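You operate a simulated robot arm through the tools that you are given. There is no shell and no other tool. Be economical: measure what you need, move in short steps, check, and stop when the job is done.

Carry out the task below with a simulated two-armed robot. There is one attempt and no reset: what you move stays moved.

JOB
Take the black dust cap and leave it on the puck one. Then fetch the white sensor and set it on top of the guide section one. Then take the white cartridge and leave it on top of the guide section two. The order counts. Set down upright: white sensor, white cartridge.

It is judged by the outcome, as a careful person would: the job done as asked, and still so three seconds after it is handed in. It fails if anything else is knocked over, pushed out of place, dropped, spilled or broken. Lids that push on must go on centred and level and be pressed home; caps that screw on are set level and turned clockwise until they are tight.

ROBOT AND FRAMES
Two 7-joint arms with two-finger parallel grippers on one trunk, on a base that drives. Base frame: it is fixed to the floor where the robot stands at the start and does not move with it; the origin is under the middle of the robot, x ahead of it, y to its left, z up. Lengths are in m, angles in rad, forces in N, time in s.
The left shoulder is at the start at [0.05, 0.168, 1.082], the right one opposite. Places, roughly: guide section one [-1.5, -2.25, 1]; puck one [3, -4, 0.5]. Payload 1.57 kg a hand.
The TCP of each hand is the grasp point between the finger pads, 0.03 m short of the fingertips. In the tool frame z runs along the fingers and y along their closing line. Largest opening 0.08 m; finger width 0.017, thickness 0.012; the body of the gripper, 0.04 by 0.082 m, starts 0.08 m behind the TCP.
Orientation is that of the tool frame in the base frame, as [roll, pitch, yaw] about the fixed x, y, z axes, in that order (R = Rz(yaw) Ry(pitch) Rx(roll)). With the fingers straight down and closing along the base's y, the tool's x points along the base's -x, its y along +y and its z along -z.

CONTROLS
- The arms move only by the tool jog_arm. It takes "left_series", "right_series" or both (then of equal length, played together; a hand with none holds still); each is a list of rows, each a list of 3 entries, a list of its own where there are three numbers: the turn, a rotation vector about the tool's x, y, z in degrees, then the shift along the tool's x, y, z in mm, then the opening in per cent of the stroke, from 0 (shut) to 100 (fully open). In form: [[[wx, wy, wz], [tx, ty, tz], jaw], ...]. A call has 1 to 12 rows; each row is the pose to reach, as a shift and turn from the pose commanded when the call began, along the tool's axes at that moment. A row lasts 0.2 s, in which the tool goes at most 0.05 m and 0.15 rad; a call with a longer step from one row to the next is refused whole, and so is a gripper value outside its range. A pose out of reach is approached as far as the arm can. The call stops where the force on the tool passes 40 N (or 10 N more than at its start, if that is more) or the arm is blocked; 0.2 s more then pass. Each finger travels about 0.045 m/s and halts on what it meets, pressing with about 40 N; the grip force reading is that of the motor and also rises with nothing between the fingers. The clock runs only during rows and for 0.2 s after the last one: add rows that repeat a pose to give the fingers time. It gives the time, the measured TCP pose, the force on the tool (base axes), the opening and the grip force at its end, in the units of the frame above (readings bear some noise), with the torque about the TCP (base axes, N m) and any sound that the robot's microphone picked up.
- Cameras (640 x 400 px; columns grow to the right, rows downward): "scene" is now at [0.1238, 0.0247, 1.286]; the picture's right is [0.28, -0.96, 0.00], its down [-0.51, -0.15, -0.85] and it looks along [0.81, 0.24, -0.53] (base axes); focal length 230 px, centre (320, 200). "left" rides on the left gripper at [0.072, 0.006, -0.122] in its tool frame; the picture's right is [-0.09, 1.00, 0.00], its down [-0.84, -0.08, -0.54] and it looks along [-0.54, -0.05, 0.84] (tool axes); focal length 238 px, centre (320, 200). "right" rides on the right gripper at [0.072, -0.007, -0.122] in its tool frame; the picture's right is [0.09, 1.00, 0.00], its down [-0.84, 0.08, -0.54] and it looks along [-0.54, 0.05, 0.84] (tool axes); focal length 238 px, centre (320, 200). There is no depth. A picture from a camera that has moved, and an enlarged one, comes with that camera's place and axes in the base frame and with its lens. The place of the scene camera against the robot may be out by one fixed shift of up to 0.012 m in any direction.
- get_image(camera): a new picture of that camera. The clock stands still meanwhile.
- move_column(by): slides the trunk up (or, below 0, down) by that many m; the arms and the scene camera ride with it, the base frame stays. It gives what a move gives, with no picture.
- drive_base(legs): drives the robot by 1 to 6 legs, each [ahead, left, turn to the left] in m, m and rad, along the robot's own axes; the way and the turn of a leg run together, so that a leg with both is an arc; at most 1.5 m and 3.142 rad a leg. The arms and the cameras ride along, it lands a little off, and it stops where it bumps. It gives what a move gives.
- head_to(pan, tilt): turns the head with the scene camera to pan (to the left, within 1.396 rad either way) and tilt (down, from -0.506 to 1.204), counted from straight ahead of the robot. It gives what a move gives.
- zoom(camera, box): a new picture of the part [left, top, right, bottom] of that camera's present view, enlarged. The clock stands still meanwhile.
- close_job(): hands the job in; it is judged then, once.

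Go step by step. Nothing tells you exact positions but the pictures and the camera data: compare them with the known pose of the tool, close in by small moves and look again before you grip or let go. The budget is 165 turns and 130 pictures, counting those below and the enlarged ones. Unless the task says otherwise, let go and move clear before handing in, and close with one line.

The tools are called after "Emit:" as a command line: name --argument value ..., lists and objects as JSON in quotes. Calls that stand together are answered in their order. jog_arm: Moves the arms, as the interface text tells. Its arguments: {"type":"object","properties":{"left_series":{"type":"array","items":{"type":"array"}},"right_series":{"type":"array","items":{"type":"array"}}},"required":[]} The other tools are called the same way: move_column (by) slides the trunk up or down; drive_base (legs) drives the base; head_to (pan, tilt) turns the head that bears the scene camera; get_image (camera) takes a picture; zoom (camera, box) takes an enlarged picture of a part of a camera's view; close_job () hands the job in.

At the start:

```text
t: 0.0
left_eef_pos: [0.405, 0.3504, 1.0872]
left_orientation: [3.141, -0.001, 3.141]
left_contact_force: [0.5, 0.6, 0.3]
left_ft_torque: [-0.03, 0.02, 0.02]
left_finger_gap: 0.08
left_grip_force: 0.0
right_eef_pos: [0.3463, -0.0257, 1.1846]
right_orientation: [3.14, 0.001, 3.141]
right_contact_force: [-0.6, 0.0, -0.6]
right_ft_torque: [0.0, 0.01, -0.01]
right_finger_gap: 0.0801
right_grip_force: 0.1
trunk travel left (down, up): [-0.25, 0.193]
robot x, y, heading: [0.0014, 0.0012, -0.005]
head pan, tilt: [0.288, 0.559]
```

scene: 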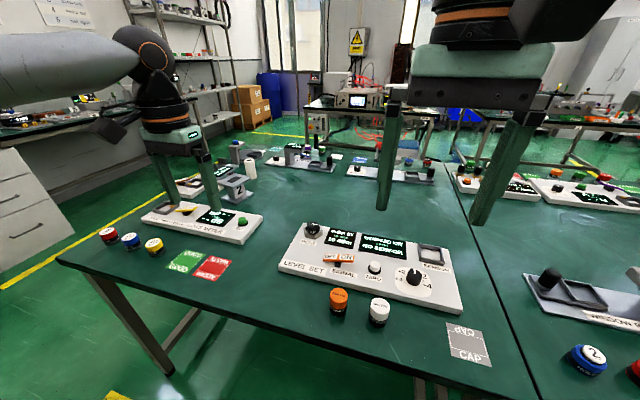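
right: 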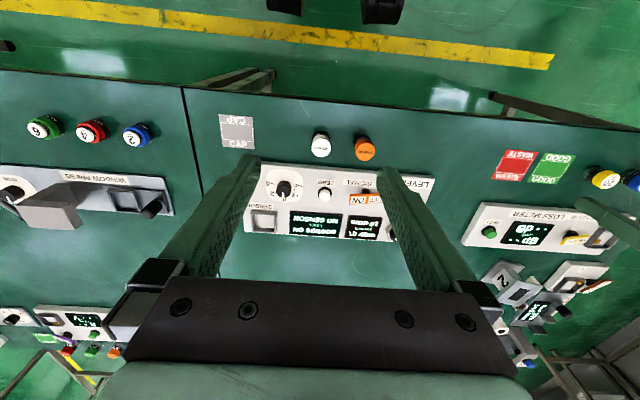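
left: 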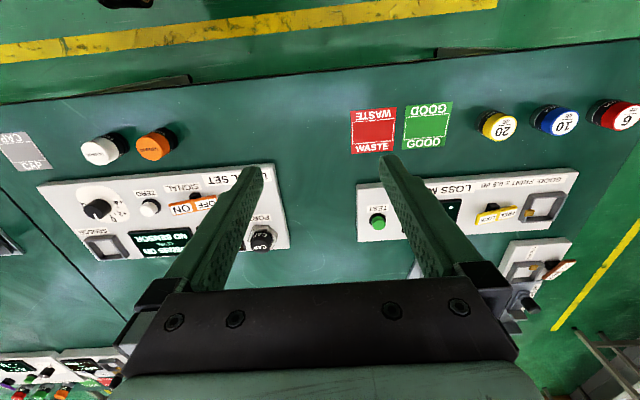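

I see a table with several stations right ahead; none of the task objects is certain yet. I look around with the head first.

Emit:
head_to --pan 0.0 --tilt 0.45

Emit:
get_image --camera "scene"

Emit:
head_to --pan -1.0 --tilt 0.35

Emit:
get_image --camera "scene"

Emit:
head_to --pan 1.2 --tilt 0.35

Emit:
get_image --camera "scene"

```text
t: 0.8
left_eef_pos: [0.4056, 0.3494, 1.0866]
left_orientation: [-3.141, 0.001, -3.141]
left_contact_force: [1.1, -0.6, -0.5]
left_ft_torque: [-0.01, 0.0, 0.0]
left_finger_gap: 0.0799
left_grip_force: 0.0
right_eef_pos: [0.3456, -0.0251, 1.1842]
right_orientation: [3.141, 0.001, 3.141]
right_contact_force: [-0.3, 0.7, -0.3]
right_ft_torque: [-0.02, 0.04, 0.0]
right_finger_gap: 0.0801
right_grip_force: 0.0
trunk travel left (down, up): [-0.25, 0.193]
robot x, y, heading: [-0.0004, -0.0015, -0.007]
head pan, tilt: [0.0, 0.45]
```

```text
126 pictures are left
camera scene: at [0.1298, -0.0007, 1.2957], right [0.0, -1.0, 0.0], down [-0.44, 0.0, -0.9], along [0.9, 0.0, -0.44], focal length 230 px, centre (320, 200)
```

scene: 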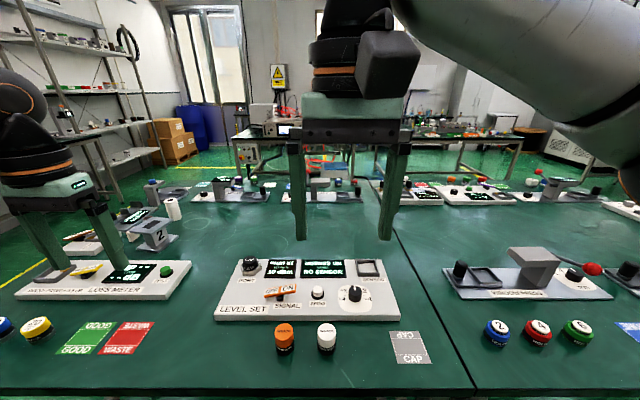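

```text
t: 2.1
left_eef_pos: [0.4056, 0.3503, 1.0877]
left_orientation: [-3.141, 0.0, 3.141]
left_contact_force: [0.6, 0.3, -0.6]
left_ft_torque: [-0.01, 0.04, 0.0]
left_finger_gap: 0.0801
left_grip_force: 0.1
right_eef_pos: [0.347, -0.026, 1.1843]
right_orientation: [3.141, 0.0, 3.141]
right_contact_force: [-0.9, 0.5, 0.6]
right_ft_torque: [-0.02, -0.01, -0.04]
right_finger_gap: 0.0799
right_grip_force: 0.0
trunk travel left (down, up): [-0.25, 0.193]
robot x, y, heading: [-0.0028, 0.0007, 0.002]
head pan, tilt: [-1.0, 0.351]
```

```text
125 pictures are left
camera scene: at [0.0882, -0.079, 1.305], right [-0.84, -0.54, 0.0], down [-0.19, 0.29, -0.94], along [0.51, -0.79, -0.34], focal length 230 px, centre (320, 200)
```

scene: 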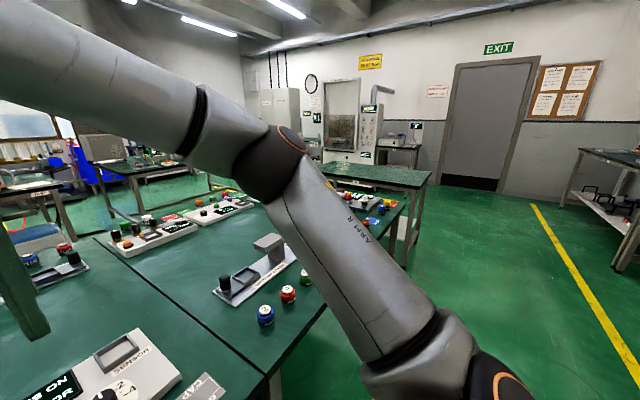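

```text
t: 4.1
left_eef_pos: [0.4061, 0.3512, 1.0868]
left_orientation: [3.141, 0.001, 3.14]
left_contact_force: [0.6, -0.5, 1.3]
left_ft_torque: [-0.03, 0.01, -0.02]
left_finger_gap: 0.08
left_grip_force: 0.1
right_eef_pos: [0.347, -0.0248, 1.1845]
right_orientation: [-3.141, -0.002, 3.141]
right_contact_force: [0.9, -0.6, -0.1]
right_ft_torque: [0.02, -0.01, -0.01]
right_finger_gap: 0.08
right_grip_force: 0.1
trunk travel left (down, up): [-0.25, 0.193]
robot x, y, heading: [0.0004, 0.0004, 0.002]
head pan, tilt: [1.201, 0.351]
```

```text
124 pictures are left
camera scene: at [0.0716, 0.0861, 1.305], right [0.93, -0.36, 0.0], down [-0.12, -0.32, -0.94], along [0.34, 0.88, -0.34], focal length 230 px, centre (320, 200)
```

scene: 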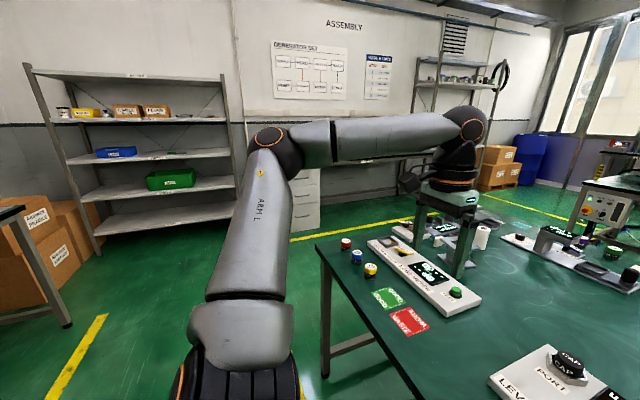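

The room is large; the black cap on the LEVEL SET port may be the dust cap. I zoom on the detail.

Emit:
zoom --camera "scene" --box '[480, 320, 640, 400]'

Emit:
head_to --pan 0.0 --tilt 0.6

Emit:
zoom --camera "scene" --box '[180, 140, 460, 315]'

Emit:
head_to --pan -1.0 --tilt 0.25

Emit:
zoom --camera "scene" --box '[240, 130, 440, 255]'

Emit:
head_to --pan -1.39 --tilt 0.3

Emit:
get_image --camera "scene"

```text
4.00 times, centred on (560, 360) of scene
camera zoom: at [0.0716, 0.0861, 1.305], right [0.93, -0.36, 0.0], down [-0.12, -0.32, -0.94], along [0.34, 0.88, -0.34], focal length 919 px, centre (-640, -440)
```

zoom: 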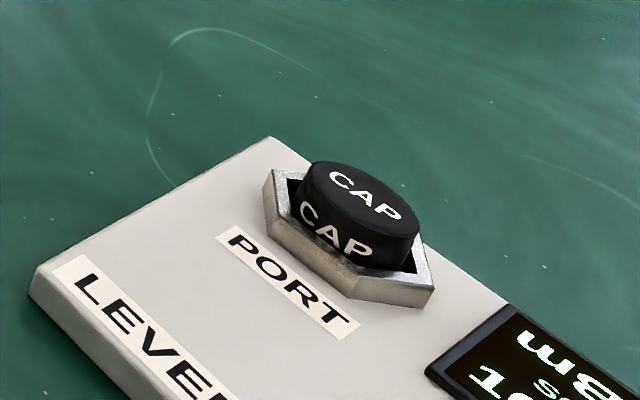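

```text
t: 5.5
left_eef_pos: [0.4056, 0.3513, 1.0874]
left_orientation: [-3.142, -0.001, -3.141]
left_contact_force: [0.0, 0.5, 0.0]
left_ft_torque: [-0.06, 0.02, 0.0]
left_finger_gap: 0.08
left_grip_force: 0.0
right_eef_pos: [0.3468, -0.0243, 1.1831]
right_orientation: [3.141, 0.001, 3.141]
right_contact_force: [-0.9, 0.2, -1.2]
right_ft_torque: [0.02, 0.03, 0.0]
right_finger_gap: 0.0801
right_grip_force: 0.1
trunk travel left (down, up): [-0.25, 0.193]
robot x, y, heading: [0.0017, -0.0024, 0.003]
head pan, tilt: [0.0, 0.6]
```

```text
2.29 times, centred on (320, 228) of scene
camera zoom: at [0.1263, -0.0006, 1.2822], right [0.0, -1.0, 0.0], down [-0.56, 0.0, -0.83], along [0.83, 0.0, -0.56], focal length 525 px, centre (320, 137)
```

zoom: 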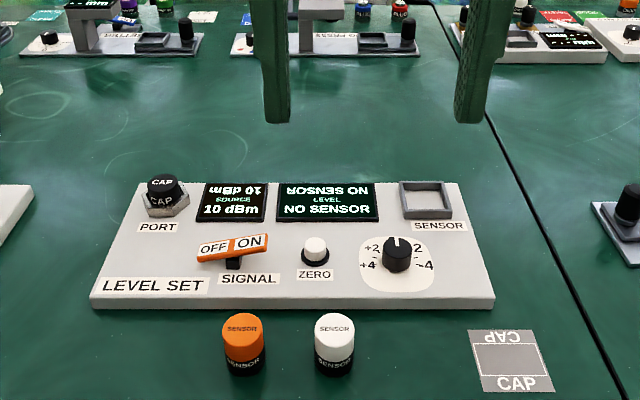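

```text
t: 6.8
left_eef_pos: [0.4062, 0.3501, 1.0869]
left_orientation: [-3.141, 0.0, 3.14]
left_contact_force: [0.1, 1.1, -0.2]
left_ft_torque: [-0.02, -0.01, -0.01]
left_finger_gap: 0.0801
left_grip_force: 0.0
right_eef_pos: [0.347, -0.0258, 1.1838]
right_orientation: [3.141, 0.0, 3.142]
right_contact_force: [0.8, -0.1, -0.9]
right_ft_torque: [0.0, 0.03, 0.02]
right_finger_gap: 0.08
right_grip_force: 0.0
trunk travel left (down, up): [-0.25, 0.193]
robot x, y, heading: [-0.001, 0.0008, -0.002]
head pan, tilt: [-1.0, 0.25]
```

```text
3.20 times, centred on (340, 192) of scene
camera zoom: at [0.0884, -0.0793, 1.3144], right [-0.84, -0.54, 0.0], down [-0.13, 0.21, -0.97], along [0.52, -0.81, -0.25], focal length 736 px, centre (256, 224)
```

zoom: 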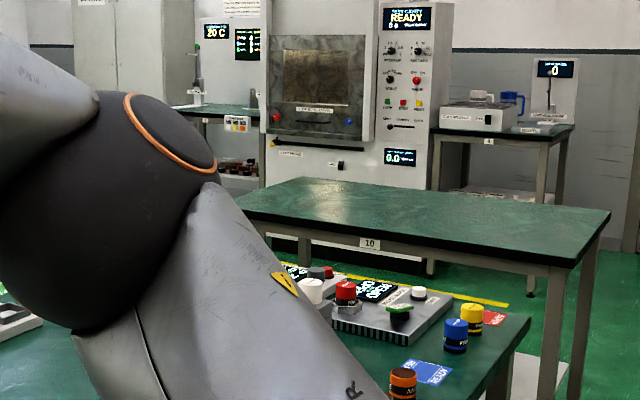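

```text
t: 7.7
left_eef_pos: [0.4049, 0.35, 1.0874]
left_orientation: [-3.141, -0.001, -3.141]
left_contact_force: [-1.0, 0.1, -0.5]
left_ft_torque: [0.03, 0.03, 0.01]
left_finger_gap: 0.0801
left_grip_force: 0.1
right_eef_pos: [0.3457, -0.025, 1.1852]
right_orientation: [-3.141, 0.001, -3.141]
right_contact_force: [0.6, 0.6, -0.5]
right_ft_torque: [-0.01, -0.01, -0.01]
right_finger_gap: 0.0799
right_grip_force: 0.1
trunk travel left (down, up): [-0.25, 0.193]
robot x, y, heading: [-0.0011, 0.0012, 0.002]
head pan, tilt: [-1.389, 0.3]
```

```text
120 pictures are left
camera scene: at [0.0548, -0.0925, 1.3097], right [-0.98, -0.18, 0.0], down [-0.05, 0.29, -0.96], along [0.17, -0.94, -0.3], focal length 230 px, centre (320, 200)
```

scene: 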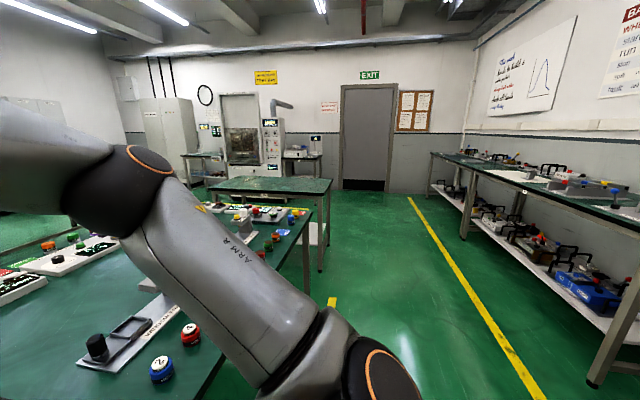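

The white SENSOR cylinder and the CAP on the port are here. I zoom on the bench to the right (guide sections likely) and the far places.

Emit:
zoom --camera "scene" --box '[430, 140, 640, 270]'

Emit:
zoom --camera "scene" --box '[170, 80, 350, 190]'

Emit:
zoom --camera "scene" --box '[200, 170, 340, 260]'

Emit:
zoom --camera "scene" --box '[0, 210, 220, 390]'

Emit:
head_to --pan 0.0 --tilt 0.4

Emit:
zoom --camera "scene" --box '[400, 110, 640, 260]'

Emit:
zoom --camera "scene" --box '[180, 130, 420, 260]'

Emit:
zoom --camera "scene" --box '[40, 160, 280, 310]'

```text
3.05 times, centred on (535, 205) of scene
camera zoom: at [0.0548, -0.0925, 1.3097], right [-0.98, -0.18, 0.0], down [-0.05, 0.29, -0.96], along [0.17, -0.94, -0.3], focal length 700 px, centre (-335, 185)
```

zoom: 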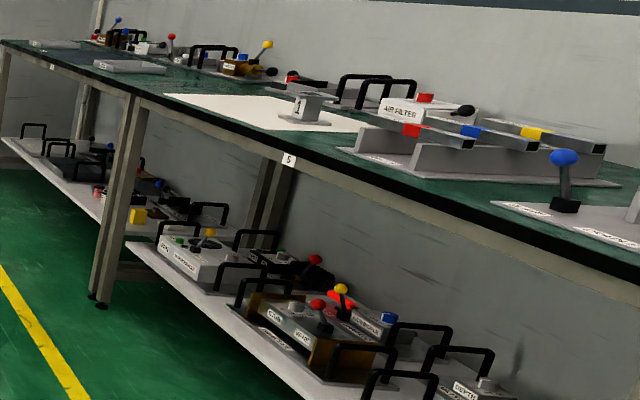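

```text
3.56 times, centred on (260, 135) of scene
camera zoom: at [0.0548, -0.0925, 1.3097], right [-0.98, -0.18, 0.0], down [-0.05, 0.29, -0.96], along [0.17, -0.94, -0.3], focal length 817 px, centre (533, 431)
```

zoom: 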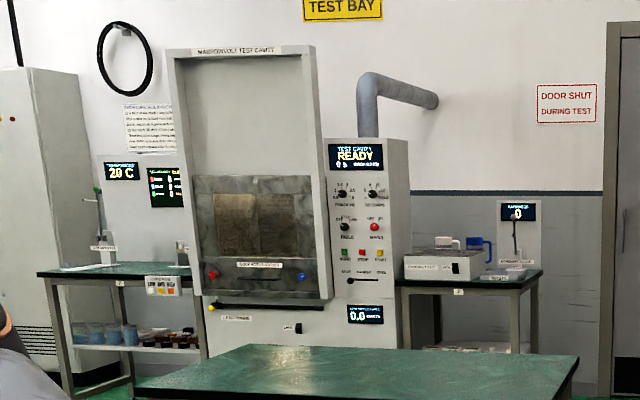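

```text
4.44 times, centred on (270, 215) of scene
camera zoom: at [0.0548, -0.0925, 1.3097], right [-0.98, -0.18, 0.0], down [-0.05, 0.29, -0.96], along [0.17, -0.94, -0.3], focal length 1022 px, centre (542, 133)
```

zoom: 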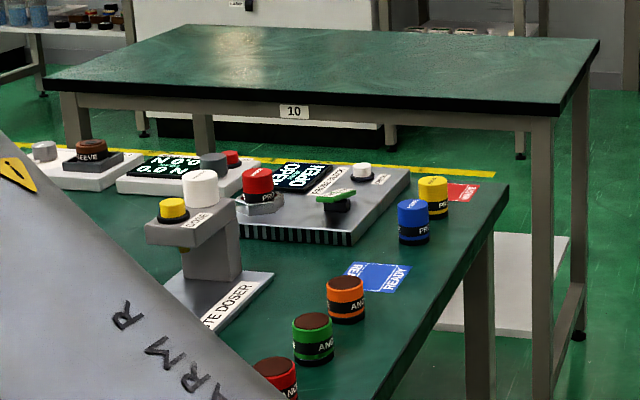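

```text
2.22 times, centred on (110, 300) of scene
camera zoom: at [0.0548, -0.0925, 1.3097], right [-0.98, -0.18, 0.0], down [-0.05, 0.29, -0.96], along [0.17, -0.94, -0.3], focal length 511 px, centre (787, -22)
```

zoom: 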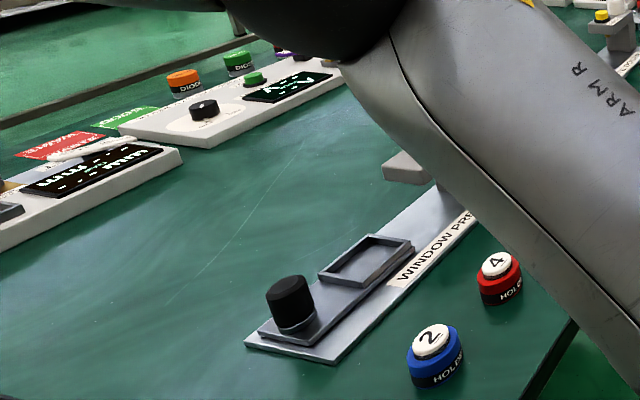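

```text
t: 9.2
left_eef_pos: [0.4065, 0.35, 1.0877]
left_orientation: [3.141, -0.001, -3.141]
left_contact_force: [-0.6, -0.2, 0.2]
left_ft_torque: [0.02, -0.01, 0.04]
left_finger_gap: 0.08
left_grip_force: 0.1
right_eef_pos: [0.3464, -0.0238, 1.1833]
right_orientation: [3.141, 0.001, -3.141]
right_contact_force: [-1.0, -0.3, -0.1]
right_ft_torque: [-0.01, 0.02, 0.02]
right_finger_gap: 0.0799
right_grip_force: 0.0
trunk travel left (down, up): [-0.25, 0.193]
robot x, y, heading: [-0.0, -0.001, 0.0]
head pan, tilt: [0.0, 0.4]
```

```text
2.67 times, centred on (520, 185) of scene
camera zoom: at [0.1305, -0.0007, 1.3004], right [0.0, -1.0, 0.0], down [-0.39, 0.0, -0.92], along [0.92, 0.0, -0.39], focal length 613 px, centre (-213, 240)
```

zoom: 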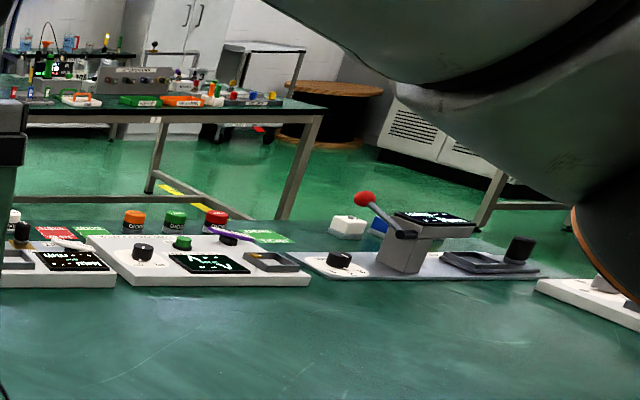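

```text
2.67 times, centred on (300, 195) of scene
camera zoom: at [0.1305, -0.0007, 1.3004], right [0.0, -1.0, 0.0], down [-0.39, 0.0, -0.92], along [0.92, 0.0, -0.39], focal length 613 px, centre (373, 213)
```

zoom: 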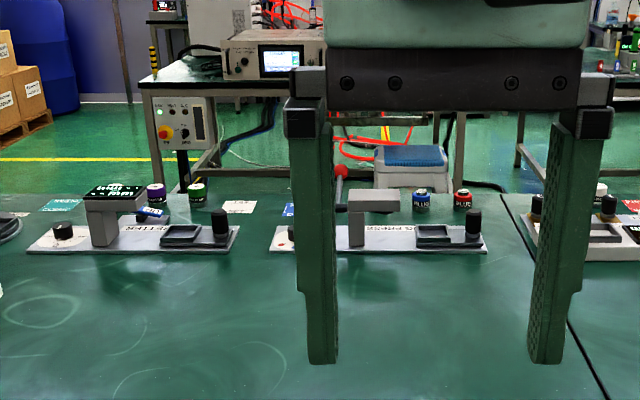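

```text
2.67 times, centred on (160, 235) of scene
camera zoom: at [0.1305, -0.0007, 1.3004], right [0.0, -1.0, 0.0], down [-0.39, 0.0, -0.92], along [0.92, 0.0, -0.39], focal length 613 px, centre (747, 107)
```

zoom: 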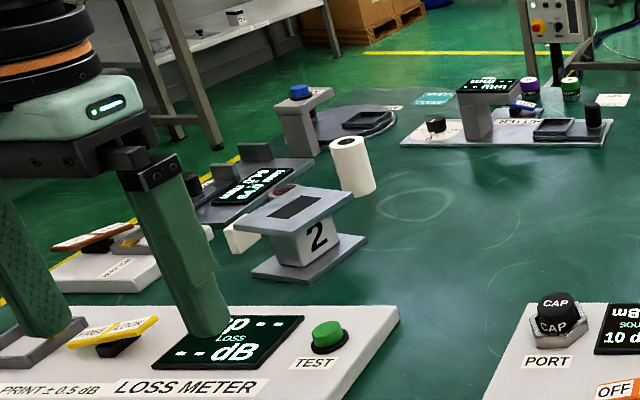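

Cross-checking the wrist and scene views, the table top is near z≈0.78. The stand "2" by the white cylinder is likely guide section two; I take closer looks at those and then approach the cap.

Emit:
zoom --camera "scene" --box '[50, 170, 210, 270]'

Emit:
zoom --camera "left" --box '[30, 160, 300, 300]'

Emit:
zoom --camera "right" --box '[460, 200, 640, 340]'

```text
4.00 times, centred on (130, 220) of scene
camera zoom: at [0.1305, -0.0007, 1.3004], right [0.0, -1.0, 0.0], down [-0.39, 0.0, -0.92], along [0.92, 0.0, -0.39], focal length 919 px, centre (1080, 120)
```

zoom: 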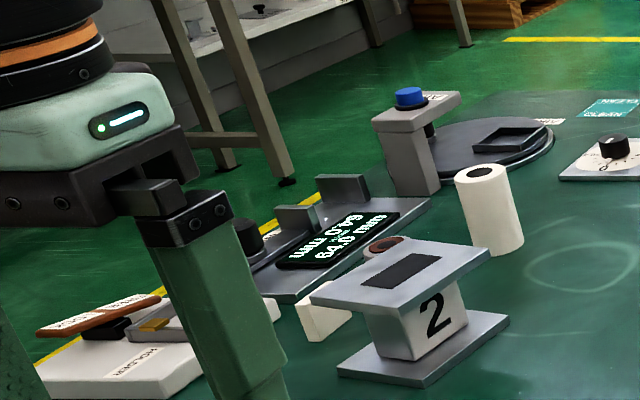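

```text
2.37 times, centred on (165, 230) of left
camera zoom: at [0.3337, 0.3579, 1.2072], right [0.09, 1.0, 0.0], down [0.84, -0.08, 0.54], along [0.54, -0.05, -0.84], focal length 565 px, centre (687, 129)
```

zoom: 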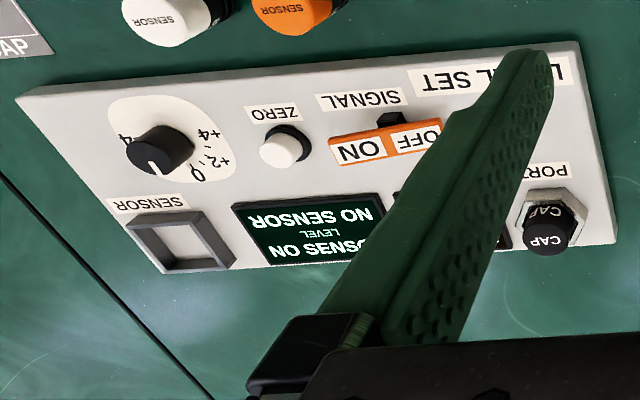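

```text
2.86 times, centred on (550, 270) of right
camera zoom: at [0.2754, -0.0319, 1.306], right [-0.09, 1.0, 0.0], down [0.84, 0.08, 0.54], along [0.54, 0.05, -0.84], focal length 681 px, centre (-337, 0)
```

zoom: 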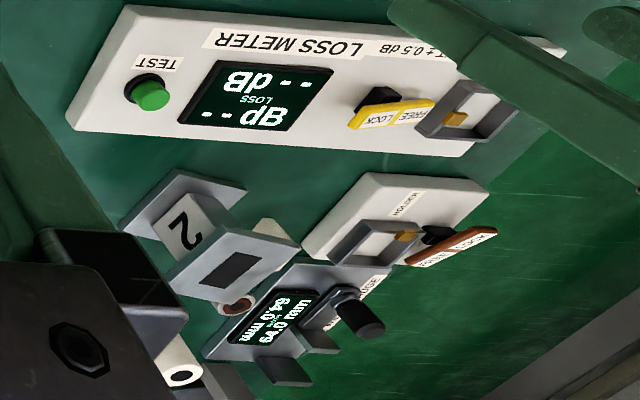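

Cap lies at about (0.66, 0.21, 0.84) by triangulation. I drive ahead 0.22 m to bring it in reach of the left hand.

Emit:
drive_base --legs '[[0.22, 0, 0]]'

Emit:
head_to --pan 0.4 --tilt 0.7

Emit:
get_image --camera "scene"

Emit:
get_image --camera "left"

```text
t: 10.9
left_eef_pos: [0.6218, 0.3509, 1.0862]
left_orientation: [3.141, -0.001, -3.138]
left_contact_force: [-0.1, 0.0, 0.1]
left_ft_torque: [0.03, 0.02, 0.02]
left_finger_gap: 0.0801
left_grip_force: 0.0
right_eef_pos: [0.5649, -0.0234, 1.185]
right_orientation: [3.14, 0.002, -3.137]
right_contact_force: [0.0, -0.2, 0.0]
right_ft_torque: [0.02, -0.01, -0.01]
right_finger_gap: 0.0799
right_grip_force: 0.1
trunk travel left (down, up): [-0.25, 0.193]
robot x, y, heading: [0.2177, 0.0041, 0.003]
head pan, tilt: [0.0, 0.4]
```

```text
t: 11.7
left_eef_pos: [0.6226, 0.351, 1.0867]
left_orientation: [3.141, 0.0, -3.136]
left_contact_force: [-0.3, 0.6, -0.5]
left_ft_torque: [0.01, 0.01, 0.04]
left_finger_gap: 0.0801
left_grip_force: 0.1
right_eef_pos: [0.565, -0.0243, 1.1846]
right_orientation: [-3.141, 0.0, -3.138]
right_contact_force: [0.1, 0.3, 0.8]
right_ft_torque: [0.01, 0.0, 0.02]
right_finger_gap: 0.0801
right_grip_force: 0.1
trunk travel left (down, up): [-0.25, 0.193]
robot x, y, heading: [0.2167, 0.0006, 0.002]
head pan, tilt: [0.4, 0.7]
```

```text
109 pictures are left
camera scene: at [0.3334, 0.033, 1.2736], right [0.39, -0.92, 0.0], down [-0.59, -0.25, -0.77], along [0.7, 0.3, -0.64], focal length 230 px, centre (320, 200)
```

scene: 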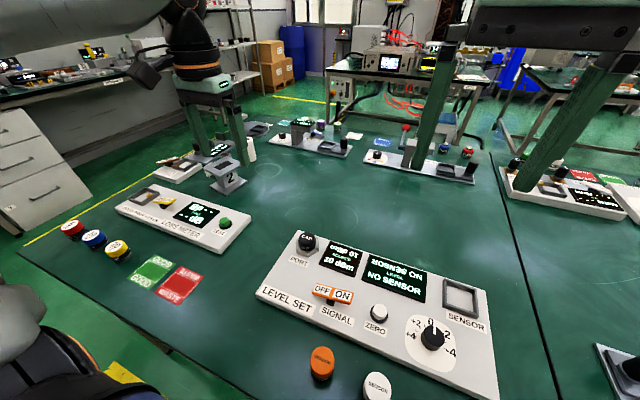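

```text
108 pictures are left
camera left: at [0.5499, 0.3591, 1.2073], right [0.09, 1.0, 0.0], down [0.84, -0.07, 0.54], along [0.54, -0.05, -0.84], focal length 238 px, centre (320, 200)
```

left: 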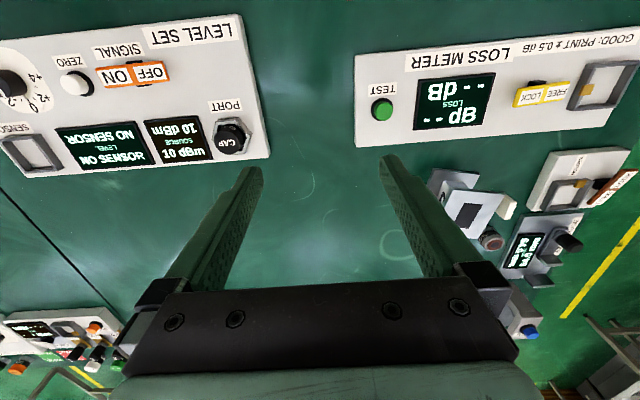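

Cap confirmed at about (0.657, 0.209). I move the left hand above it.

Emit:
jog_arm --left_series '[[[0, 0, 0], [-9, -35, 0], 100], [[0, 0, 0], [-18, -71, 10], 100], [[0, 0, 0], [-27, -107, 30], 100], [[0, 0, 0], [-35, -142, 60], 100], [[0, 0, 0], [-35, -142, 100], 100], [[0, 0, 0], [-35, -142, 130], 100], [[0, 0, 0], [-35, -142, 130], 100]]'

Emit:
get_image --camera "left"

Emit:
get_image --camera "scene"

```text
t: 13.3
left_eef_pos: [0.658, 0.2108, 0.9575]
left_orientation: [-3.141, 0.002, -3.138]
left_contact_force: [0.5, -0.2, 0.1]
left_ft_torque: [-0.01, -0.01, -0.02]
left_finger_gap: 0.0798
left_grip_force: 0.1
right_eef_pos: [0.5646, -0.024, 1.184]
right_orientation: [3.141, -0.001, -3.138]
right_contact_force: [-0.3, -0.4, -0.3]
right_ft_torque: [-0.01, 0.02, 0.02]
right_finger_gap: 0.0801
right_grip_force: 0.1
trunk travel left (down, up): [-0.25, 0.193]
robot x, y, heading: [0.2165, 0.0016, 0.006]
head pan, tilt: [0.4, 0.7]
```

```text
107 pictures are left
camera left: at [0.5863, 0.2182, 1.0769], right [0.09, 1.0, 0.0], down [0.84, -0.07, 0.54], along [0.54, -0.05, -0.84], focal length 238 px, centre (320, 200)
```

left: 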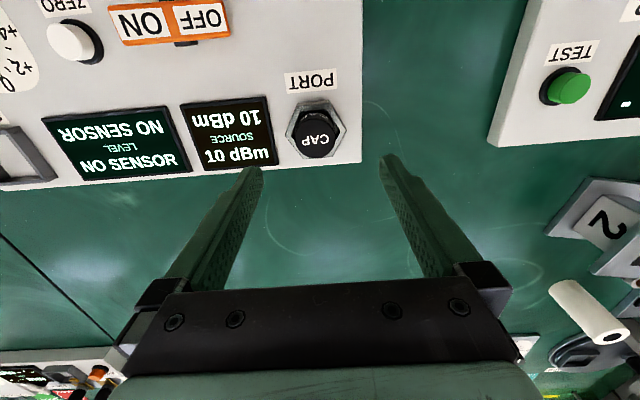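

```text
106 pictures are left
camera scene: at [0.3333, 0.033, 1.2736], right [0.39, -0.92, 0.0], down [-0.59, -0.25, -0.77], along [0.7, 0.3, -0.64], focal length 230 px, centre (320, 200)
```

scene: 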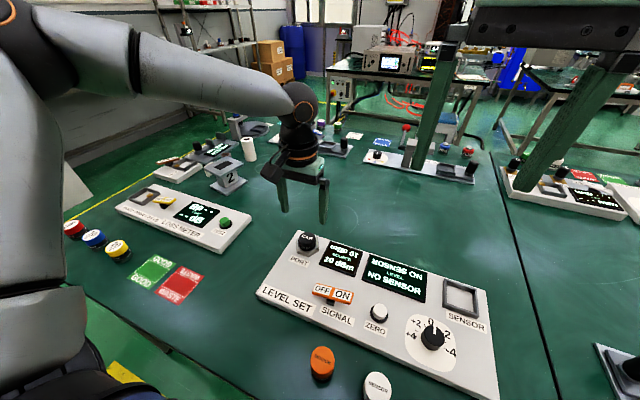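

Close above the cap; I descend part way and shift slightly forward, then look again.

Emit:
jog_arm --left_series '[[[0, 0, 0], [-5, -3, 30], 100], [[0, 0, 0], [-8, -4, 62], 100], [[0, 0, 0], [-8, -4, 62], 100]]'

Emit:
get_image --camera "left"

Emit:
zoom --camera "scene" --box '[260, 180, 360, 270]'

```text
t: 14.1
left_eef_pos: [0.6665, 0.2069, 0.8948]
left_orientation: [3.142, 0.001, -3.139]
left_contact_force: [0.1, 0.2, 0.3]
left_ft_torque: [-0.01, -0.02, 0.0]
left_finger_gap: 0.08
left_grip_force: 0.1
right_eef_pos: [0.5647, -0.0241, 1.1856]
right_orientation: [3.14, 0.001, -3.139]
right_contact_force: [1.0, 0.2, 0.0]
right_ft_torque: [0.01, 0.0, -0.01]
right_finger_gap: 0.0801
right_grip_force: 0.0
trunk travel left (down, up): [-0.25, 0.193]
robot x, y, heading: [0.2184, 0.0022, 0.0]
head pan, tilt: [0.4, 0.7]
```

```text
105 pictures are left
camera left: at [0.5945, 0.2145, 1.0141], right [0.09, 1.0, 0.0], down [0.84, -0.07, 0.54], along [0.54, -0.05, -0.84], focal length 238 px, centre (320, 200)
```

left: 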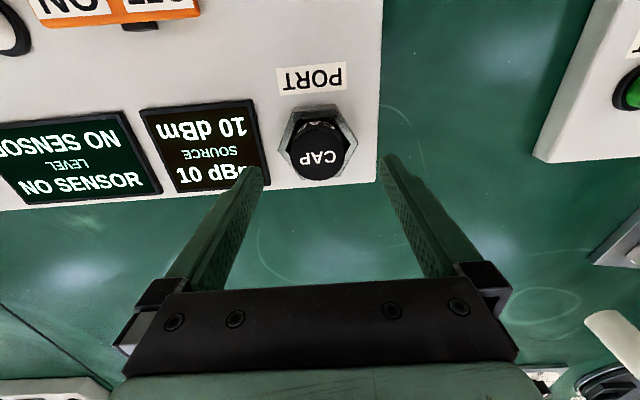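

```text
4.44 times, centred on (310, 225) of scene
camera zoom: at [0.3333, 0.033, 1.2736], right [0.39, -0.92, 0.0], down [-0.59, -0.25, -0.77], along [0.7, 0.3, -0.64], focal length 1022 px, centre (364, 89)
```

zoom: 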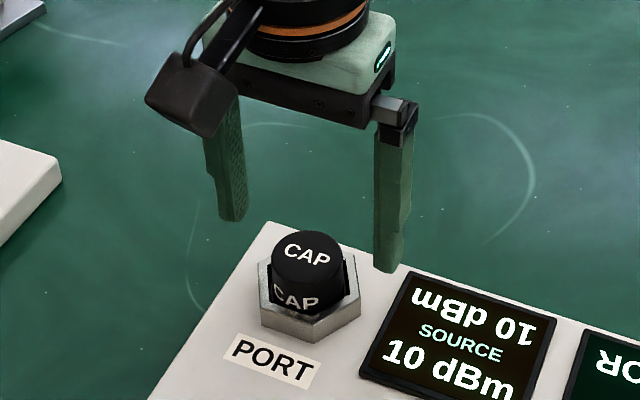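

The fingers straddle the cap nicely. I lower until tips are just above the hex rim, close, and look.

Emit:
jog_arm --left_series '[[[0, 0, 0], [3, 1, 20], 100], [[0, 0, 0], [3, 1, 39], 100], [[0, 0, 0], [3, 1, 39], 60], [[0, 0, 0], [3, 1, 39], 30], [[0, 0, 0], [3, 1, 39], 20], [[0, 0, 0], [3, 1, 39], 20]]'

Emit:
zoom --camera "scene" --box '[260, 180, 360, 270]'

```text
t: 15.5
left_eef_pos: [0.6631, 0.2058, 0.8568]
left_orientation: [-3.14, 0.001, -3.139]
left_contact_force: [-1.8, -9.2, 0.8]
left_ft_torque: [-0.95, -0.15, 0.11]
left_finger_gap: 0.0638
left_grip_force: 38.2
right_eef_pos: [0.5633, -0.0258, 1.185]
right_orientation: [3.141, 0.0, -3.139]
right_contact_force: [0.6, 1.0, 0.5]
right_ft_torque: [-0.01, 0.02, 0.01]
right_finger_gap: 0.08
right_grip_force: 0.1
trunk travel left (down, up): [-0.25, 0.193]
robot x, y, heading: [0.2181, -0.0001, 0.003]
head pan, tilt: [0.4, 0.7]
```

```text
4.44 times, centred on (310, 225) of scene
camera zoom: at [0.3332, 0.0323, 1.2736], right [0.39, -0.92, 0.0], down [-0.59, -0.25, -0.77], along [0.7, 0.3, -0.64], focal length 1022 px, centre (364, 89)
```

zoom: 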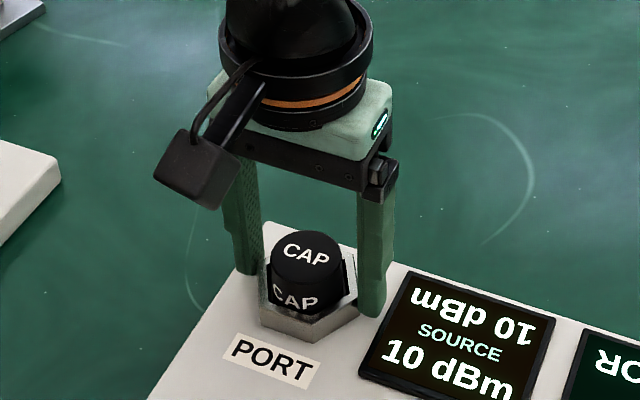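

The fingers met the hex rim (64 mm). I open, raise 14 mm and close again on the cap above it.

Emit:
jog_arm --left_series '[[[0, 0, 0], [0, 0, 0], 100], [[0, 0, 0], [0, 0, 0], 100], [[0, 0, 0], [0, 0, -14], 100], [[0, 0, 0], [0, 0, -14], 60], [[0, 0, 0], [0, 0, -14], 40], [[0, 0, 0], [0, 0, -14], 30], [[0, 0, 0], [0, 0, -14], 20], [[0, 0, 0], [0, 0, -14], 20]]'

Emit:
zoom --camera "scene" --box '[260, 180, 360, 270]'

Emit:
get_image --camera "left"

```text
t: 17.3
left_eef_pos: [0.6649, 0.2075, 0.8701]
left_orientation: [-3.141, 0.001, -3.139]
left_contact_force: [-1.0, -0.1, 1.6]
left_ft_torque: [-0.04, -0.01, -0.03]
left_finger_gap: 0.0378
left_grip_force: 34.8
right_eef_pos: [0.5642, -0.024, 1.1854]
right_orientation: [3.141, 0.0, -3.139]
right_contact_force: [0.4, 0.2, 0.1]
right_ft_torque: [-0.01, 0.05, -0.03]
right_finger_gap: 0.0799
right_grip_force: 0.2
trunk travel left (down, up): [-0.25, 0.193]
robot x, y, heading: [0.2146, 0.0016, 0.01]
head pan, tilt: [0.4, 0.7]
```

```text
4.44 times, centred on (310, 225) of scene
camera zoom: at [0.3332, 0.033, 1.2736], right [0.39, -0.92, 0.0], down [-0.59, -0.25, -0.77], along [0.7, 0.3, -0.64], focal length 1022 px, centre (364, 89)
```

zoom: 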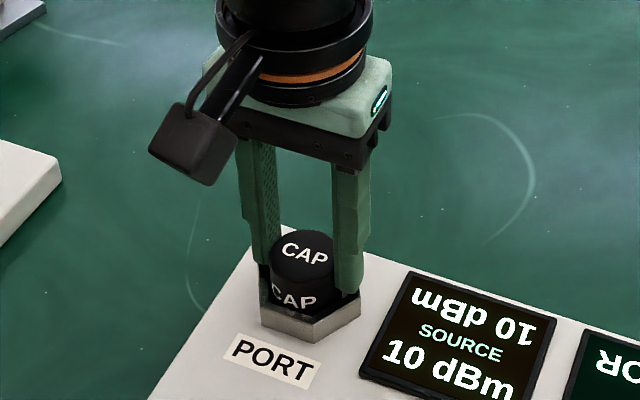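

```text
101 pictures are left
camera left: at [0.5916, 0.2148, 0.9903], right [0.09, 1.0, 0.0], down [0.84, -0.07, 0.54], along [0.54, -0.05, -0.84], focal length 238 px, centre (320, 200)
```

left: 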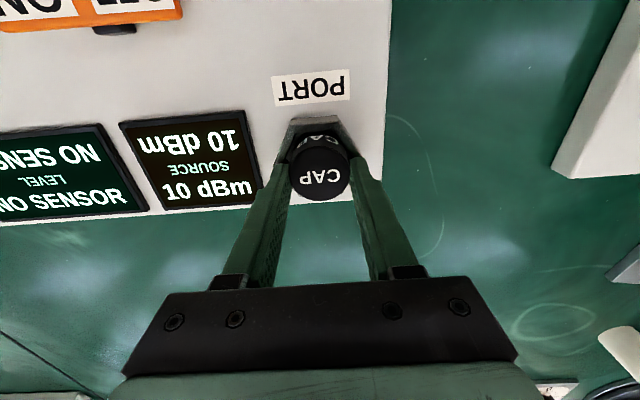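

The cap is gripped at 38 mm. I try a short straight lift.

Emit:
jog_arm --left_series '[[[0, 0, 0], [0, 0, -5], 20], [[0, 0, 0], [0, 0, -15], 20], [[0, 0, 0], [0, 0, -40], 20], [[0, 0, 0], [0, 0, -80], 20], [[0, 0, 0], [0, 0, -80], 20]]'

Emit:
zoom --camera "scene" --box '[230, 130, 390, 270]'

```text
t: 18.5
left_eef_pos: [0.663, 0.2088, 0.9501]
left_orientation: [-3.14, -0.001, -3.138]
left_contact_force: [-1.1, 0.2, 0.1]
left_ft_torque: [0.0, 0.03, -0.02]
left_finger_gap: 0.0375
left_grip_force: 40.2
right_eef_pos: [0.5639, -0.0233, 1.1856]
right_orientation: [3.14, 0.0, -3.137]
right_contact_force: [-0.1, 0.8, 0.1]
right_ft_torque: [0.0, 0.01, 0.01]
right_finger_gap: 0.0801
right_grip_force: 0.0
trunk travel left (down, up): [-0.25, 0.193]
robot x, y, heading: [0.2178, 0.002, 0.007]
head pan, tilt: [0.4, 0.7]
```

```text
2.86 times, centred on (310, 200) of scene
camera zoom: at [0.3335, 0.0331, 1.2735], right [0.39, -0.92, 0.0], down [-0.59, -0.25, -0.76], along [0.7, 0.3, -0.64], focal length 657 px, centre (349, 200)
```

zoom: 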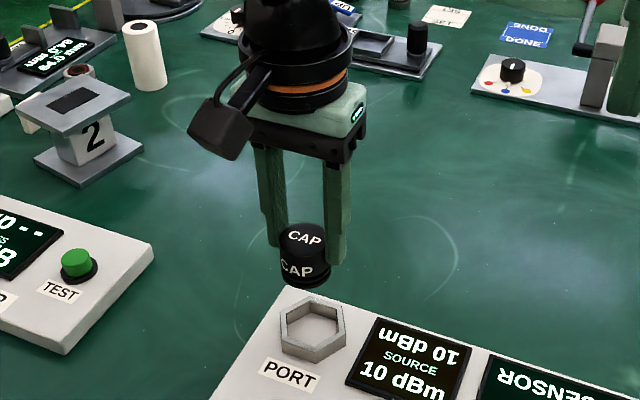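

Cap is held. Stand for the first drop is far off, beyond table 10, so I back out into the aisle and turn right, then look along it.

Emit:
drive_base --legs '[[-0.52, 0, 0], [0, 0, -1.571]]'

Emit:
head_to --pan 0.3 --tilt 0.35

Emit:
get_image --camera "scene"

```text
t: 25.5
left_eef_pos: [-0.1141, -0.4528, 0.9487]
left_orientation: [3.141, 0.001, 1.533]
left_contact_force: [-0.2, 0.3, -0.2]
left_ft_torque: [0.02, 0.0, 0.01]
left_finger_gap: 0.0376
left_grip_force: 40.1
right_eef_pos: [-0.3424, -0.3449, 1.1839]
right_orientation: [3.141, -0.001, 1.532]
right_contact_force: [-1.1, -0.1, 0.3]
right_ft_torque: [0.01, 0.0, -0.02]
right_finger_gap: 0.08
right_grip_force: 0.0
trunk travel left (down, up): [-0.25, 0.193]
robot x, y, heading: [-0.3012, -0.0009, -1.615]
head pan, tilt: [0.4, 0.7]
```

```text
t: 26.3
left_eef_pos: [-0.1142, -0.4531, 0.9499]
left_orientation: [-3.14, 0.001, 1.532]
left_contact_force: [-0.1, 0.6, -0.7]
left_ft_torque: [-0.02, -0.03, -0.01]
left_finger_gap: 0.0376
left_grip_force: 39.7
right_eef_pos: [-0.3421, -0.3462, 1.1851]
right_orientation: [3.141, -0.001, 1.534]
right_contact_force: [-0.3, -0.5, 0.0]
right_ft_torque: [-0.03, -0.01, 0.03]
right_finger_gap: 0.0799
right_grip_force: 0.0
trunk travel left (down, up): [-0.25, 0.193]
robot x, y, heading: [-0.3029, -0.0051, -1.61]
head pan, tilt: [0.3, 0.351]
```

```text
99 pictures are left
camera scene: at [-0.283, -0.1308, 1.3049], right [-0.97, -0.26, 0.0], down [-0.09, 0.33, -0.94], along [0.24, -0.91, -0.34], focal length 230 px, centre (320, 200)
```

scene: 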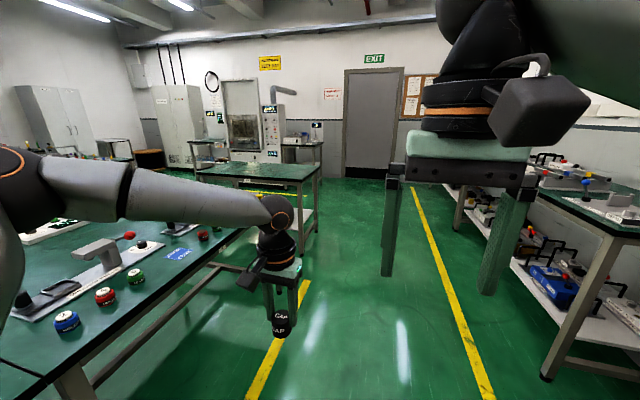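

Aisle is clear. I drive down it past table 10 and look toward the test bay.

Emit:
drive_base --legs '[[1.4, 0, 0.04], [1.4, 0, 0]]'

Emit:
head_to --pan 0.9 --tilt 0.4

Emit:
get_image --camera "scene"

```text
t: 40.1
left_eef_pos: [-0.0577, -3.283, 0.9509]
left_orientation: [3.141, 0.0, 1.601]
left_contact_force: [0.3, -0.1, 0.7]
left_ft_torque: [0.0, 0.0, -0.01]
left_finger_gap: 0.0376
left_grip_force: 40.0
right_eef_pos: [-0.2926, -3.1913, 1.1846]
right_orientation: [3.141, -0.001, 1.6]
right_contact_force: [-0.1, -0.1, 0.2]
right_ft_torque: [-0.01, -0.02, 0.02]
right_finger_gap: 0.0799
right_grip_force: 0.1
trunk travel left (down, up): [-0.25, 0.193]
robot x, y, heading: [-0.2776, -2.8459, -1.545]
head pan, tilt: [0.3, 0.351]
```

```text
t: 41.1
left_eef_pos: [-0.0567, -3.2833, 0.95]
left_orientation: [3.14, -0.001, 1.599]
left_contact_force: [-0.6, -0.7, 0.1]
left_ft_torque: [0.0, 0.04, 0.0]
left_finger_gap: 0.0375
left_grip_force: 40.2
right_eef_pos: [-0.2925, -3.191, 1.1845]
right_orientation: [3.14, 0.0, 1.601]
right_contact_force: [-0.5, 0.9, -0.1]
right_ft_torque: [-0.02, 0.0, -0.01]
right_finger_gap: 0.0802
right_grip_force: 0.0
trunk travel left (down, up): [-0.25, 0.193]
robot x, y, heading: [-0.2788, -2.8435, -1.542]
head pan, tilt: [0.901, 0.4]
```

```text
98 pictures are left
camera scene: at [-0.2039, -2.9403, 1.3004], right [-0.6, -0.8, 0.0], down [-0.31, 0.23, -0.92], along [0.74, -0.55, -0.39], focal length 230 px, centre (320, 200)
```

scene: 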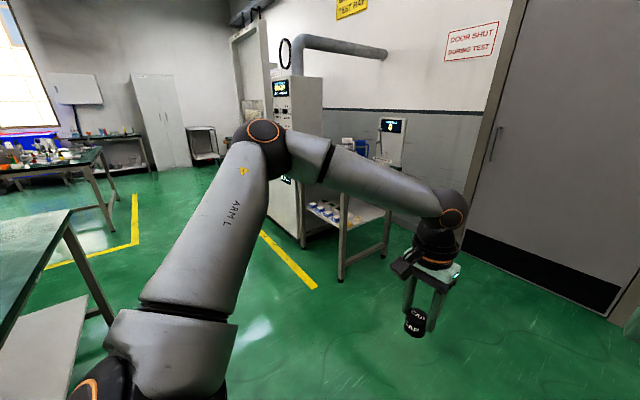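

The test bay front runs at about y≈-3.9. I turn to face +x and drive along y≈-3.05.

Emit:
drive_base --legs '[[0.2, 0, 0], [0, 0, 1.545], [1.3, 0, 0], [1.2, 0, 0]]'

Emit:
head_to --pan -0.9 --tilt 0.5

Emit:
get_image --camera "scene"

```text
t: 58.3
left_eef_pos: [2.7095, -2.9012, 0.9499]
left_orientation: [-3.14, 0.0, 3.085]
left_contact_force: [1.1, 0.2, 0.3]
left_ft_torque: [0.02, 0.01, -0.01]
left_finger_gap: 0.0376
left_grip_force: 40.0
right_eef_pos: [2.5971, -3.1271, 1.1845]
right_orientation: [-3.142, 0.001, 3.086]
right_contact_force: [0.3, 1.3, -0.5]
right_ft_torque: [-0.01, -0.04, 0.02]
right_finger_gap: 0.08
right_grip_force: 0.2
trunk travel left (down, up): [-0.25, 0.193]
robot x, y, heading: [2.2508, -3.0807, -0.054]
head pan, tilt: [0.901, 0.4]
```

```text
t: 60.1
left_eef_pos: [2.7098, -2.9012, 0.9498]
left_orientation: [3.14, 0.001, 3.086]
left_contact_force: [0.3, -0.7, -0.5]
left_ft_torque: [-0.01, 0.02, -0.03]
left_finger_gap: 0.0375
left_grip_force: 40.2
right_eef_pos: [2.5969, -3.1266, 1.184]
right_orientation: [-3.14, 0.002, 3.086]
right_contact_force: [-0.1, -1.0, -0.9]
right_ft_torque: [-0.01, 0.0, -0.01]
right_finger_gap: 0.08
right_grip_force: 0.1
trunk travel left (down, up): [-0.25, 0.193]
robot x, y, heading: [2.2505, -3.0852, -0.052]
head pan, tilt: [-0.901, 0.499]
```

```text
97 pictures are left
camera scene: at [2.3428, -3.1595, 1.2913], right [-0.82, -0.58, 0.0], down [-0.28, 0.39, -0.88], along [0.51, -0.72, -0.48], focal length 230 px, centre (320, 200)
```

scene: 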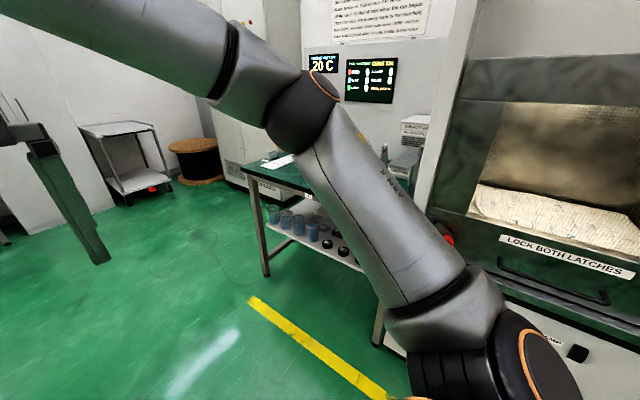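

Pucks sit on the lower shelf, front edge. I turn to face that table and look.

Emit:
drive_base --legs '[[0.25, 0, 0], [0, 0, -1.519]]'

Emit:
head_to --pan 0.15 --tilt 0.6

Emit:
get_image --camera "scene"

```text
t: 65.7
left_eef_pos: [2.6902, -3.549, 0.9494]
left_orientation: [-3.141, 0.0, 1.533]
left_contact_force: [-0.1, -0.7, 0.0]
left_ft_torque: [0.01, 0.03, 0.01]
left_finger_gap: 0.0375
left_grip_force: 40.2
right_eef_pos: [2.4617, -3.4417, 1.1838]
right_orientation: [3.141, 0.0, 1.534]
right_contact_force: [-0.3, 0.6, -0.2]
right_ft_torque: [0.01, -0.01, 0.01]
right_finger_gap: 0.0802
right_grip_force: 0.0
trunk travel left (down, up): [-0.25, 0.193]
robot x, y, heading: [2.4999, -3.0968, -1.607]
head pan, tilt: [-0.901, 0.499]
```

```text
t: 67.0
left_eef_pos: [2.689, -3.5494, 0.9497]
left_orientation: [3.141, -0.001, 1.535]
left_contact_force: [-1.0, -0.1, 0.2]
left_ft_torque: [0.01, 0.02, -0.01]
left_finger_gap: 0.0376
left_grip_force: 40.4
right_eef_pos: [2.4625, -3.4405, 1.1842]
right_orientation: [-3.141, -0.002, 1.532]
right_contact_force: [-0.4, 0.6, -0.8]
right_ft_torque: [-0.02, 0.0, 0.0]
right_finger_gap: 0.0803
right_grip_force: 0.1
trunk travel left (down, up): [-0.25, 0.193]
robot x, y, heading: [2.5015, -3.0932, -1.611]
head pan, tilt: [0.15, 0.6]
```

```text
96 pictures are left
camera scene: at [2.5067, -3.2243, 1.2822], right [-0.99, -0.11, 0.0], down [-0.06, 0.56, -0.83], along [0.09, -0.82, -0.56], focal length 230 px, centre (320, 200)
```

scene: 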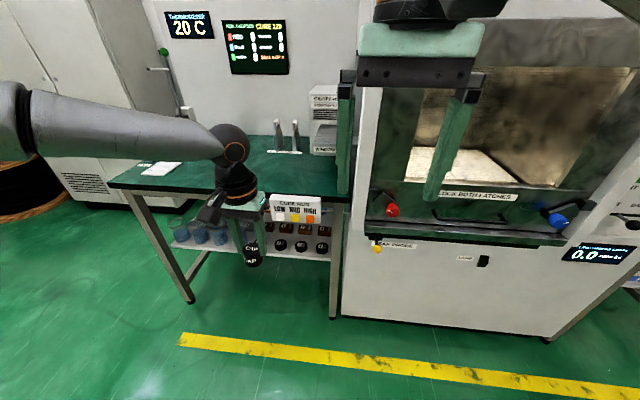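

I zoom on the shelf under the table.

Emit:
zoom --camera "scene" --box '[160, 180, 350, 300]'

```text
3.33 times, centred on (255, 240) of scene
camera zoom: at [2.5067, -3.2243, 1.2822], right [-0.99, -0.11, 0.0], down [-0.06, 0.56, -0.83], along [0.09, -0.82, -0.56], focal length 766 px, centre (537, 67)
```

zoom: 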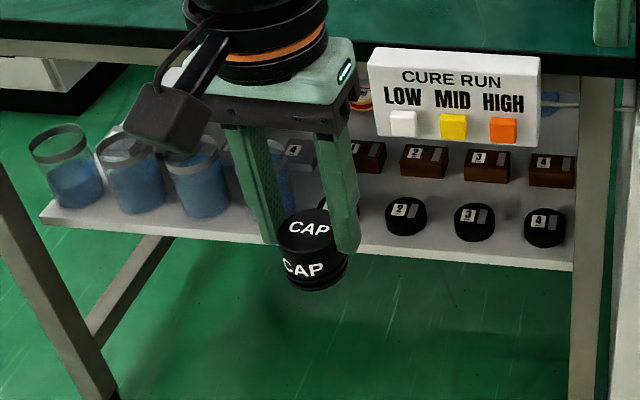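

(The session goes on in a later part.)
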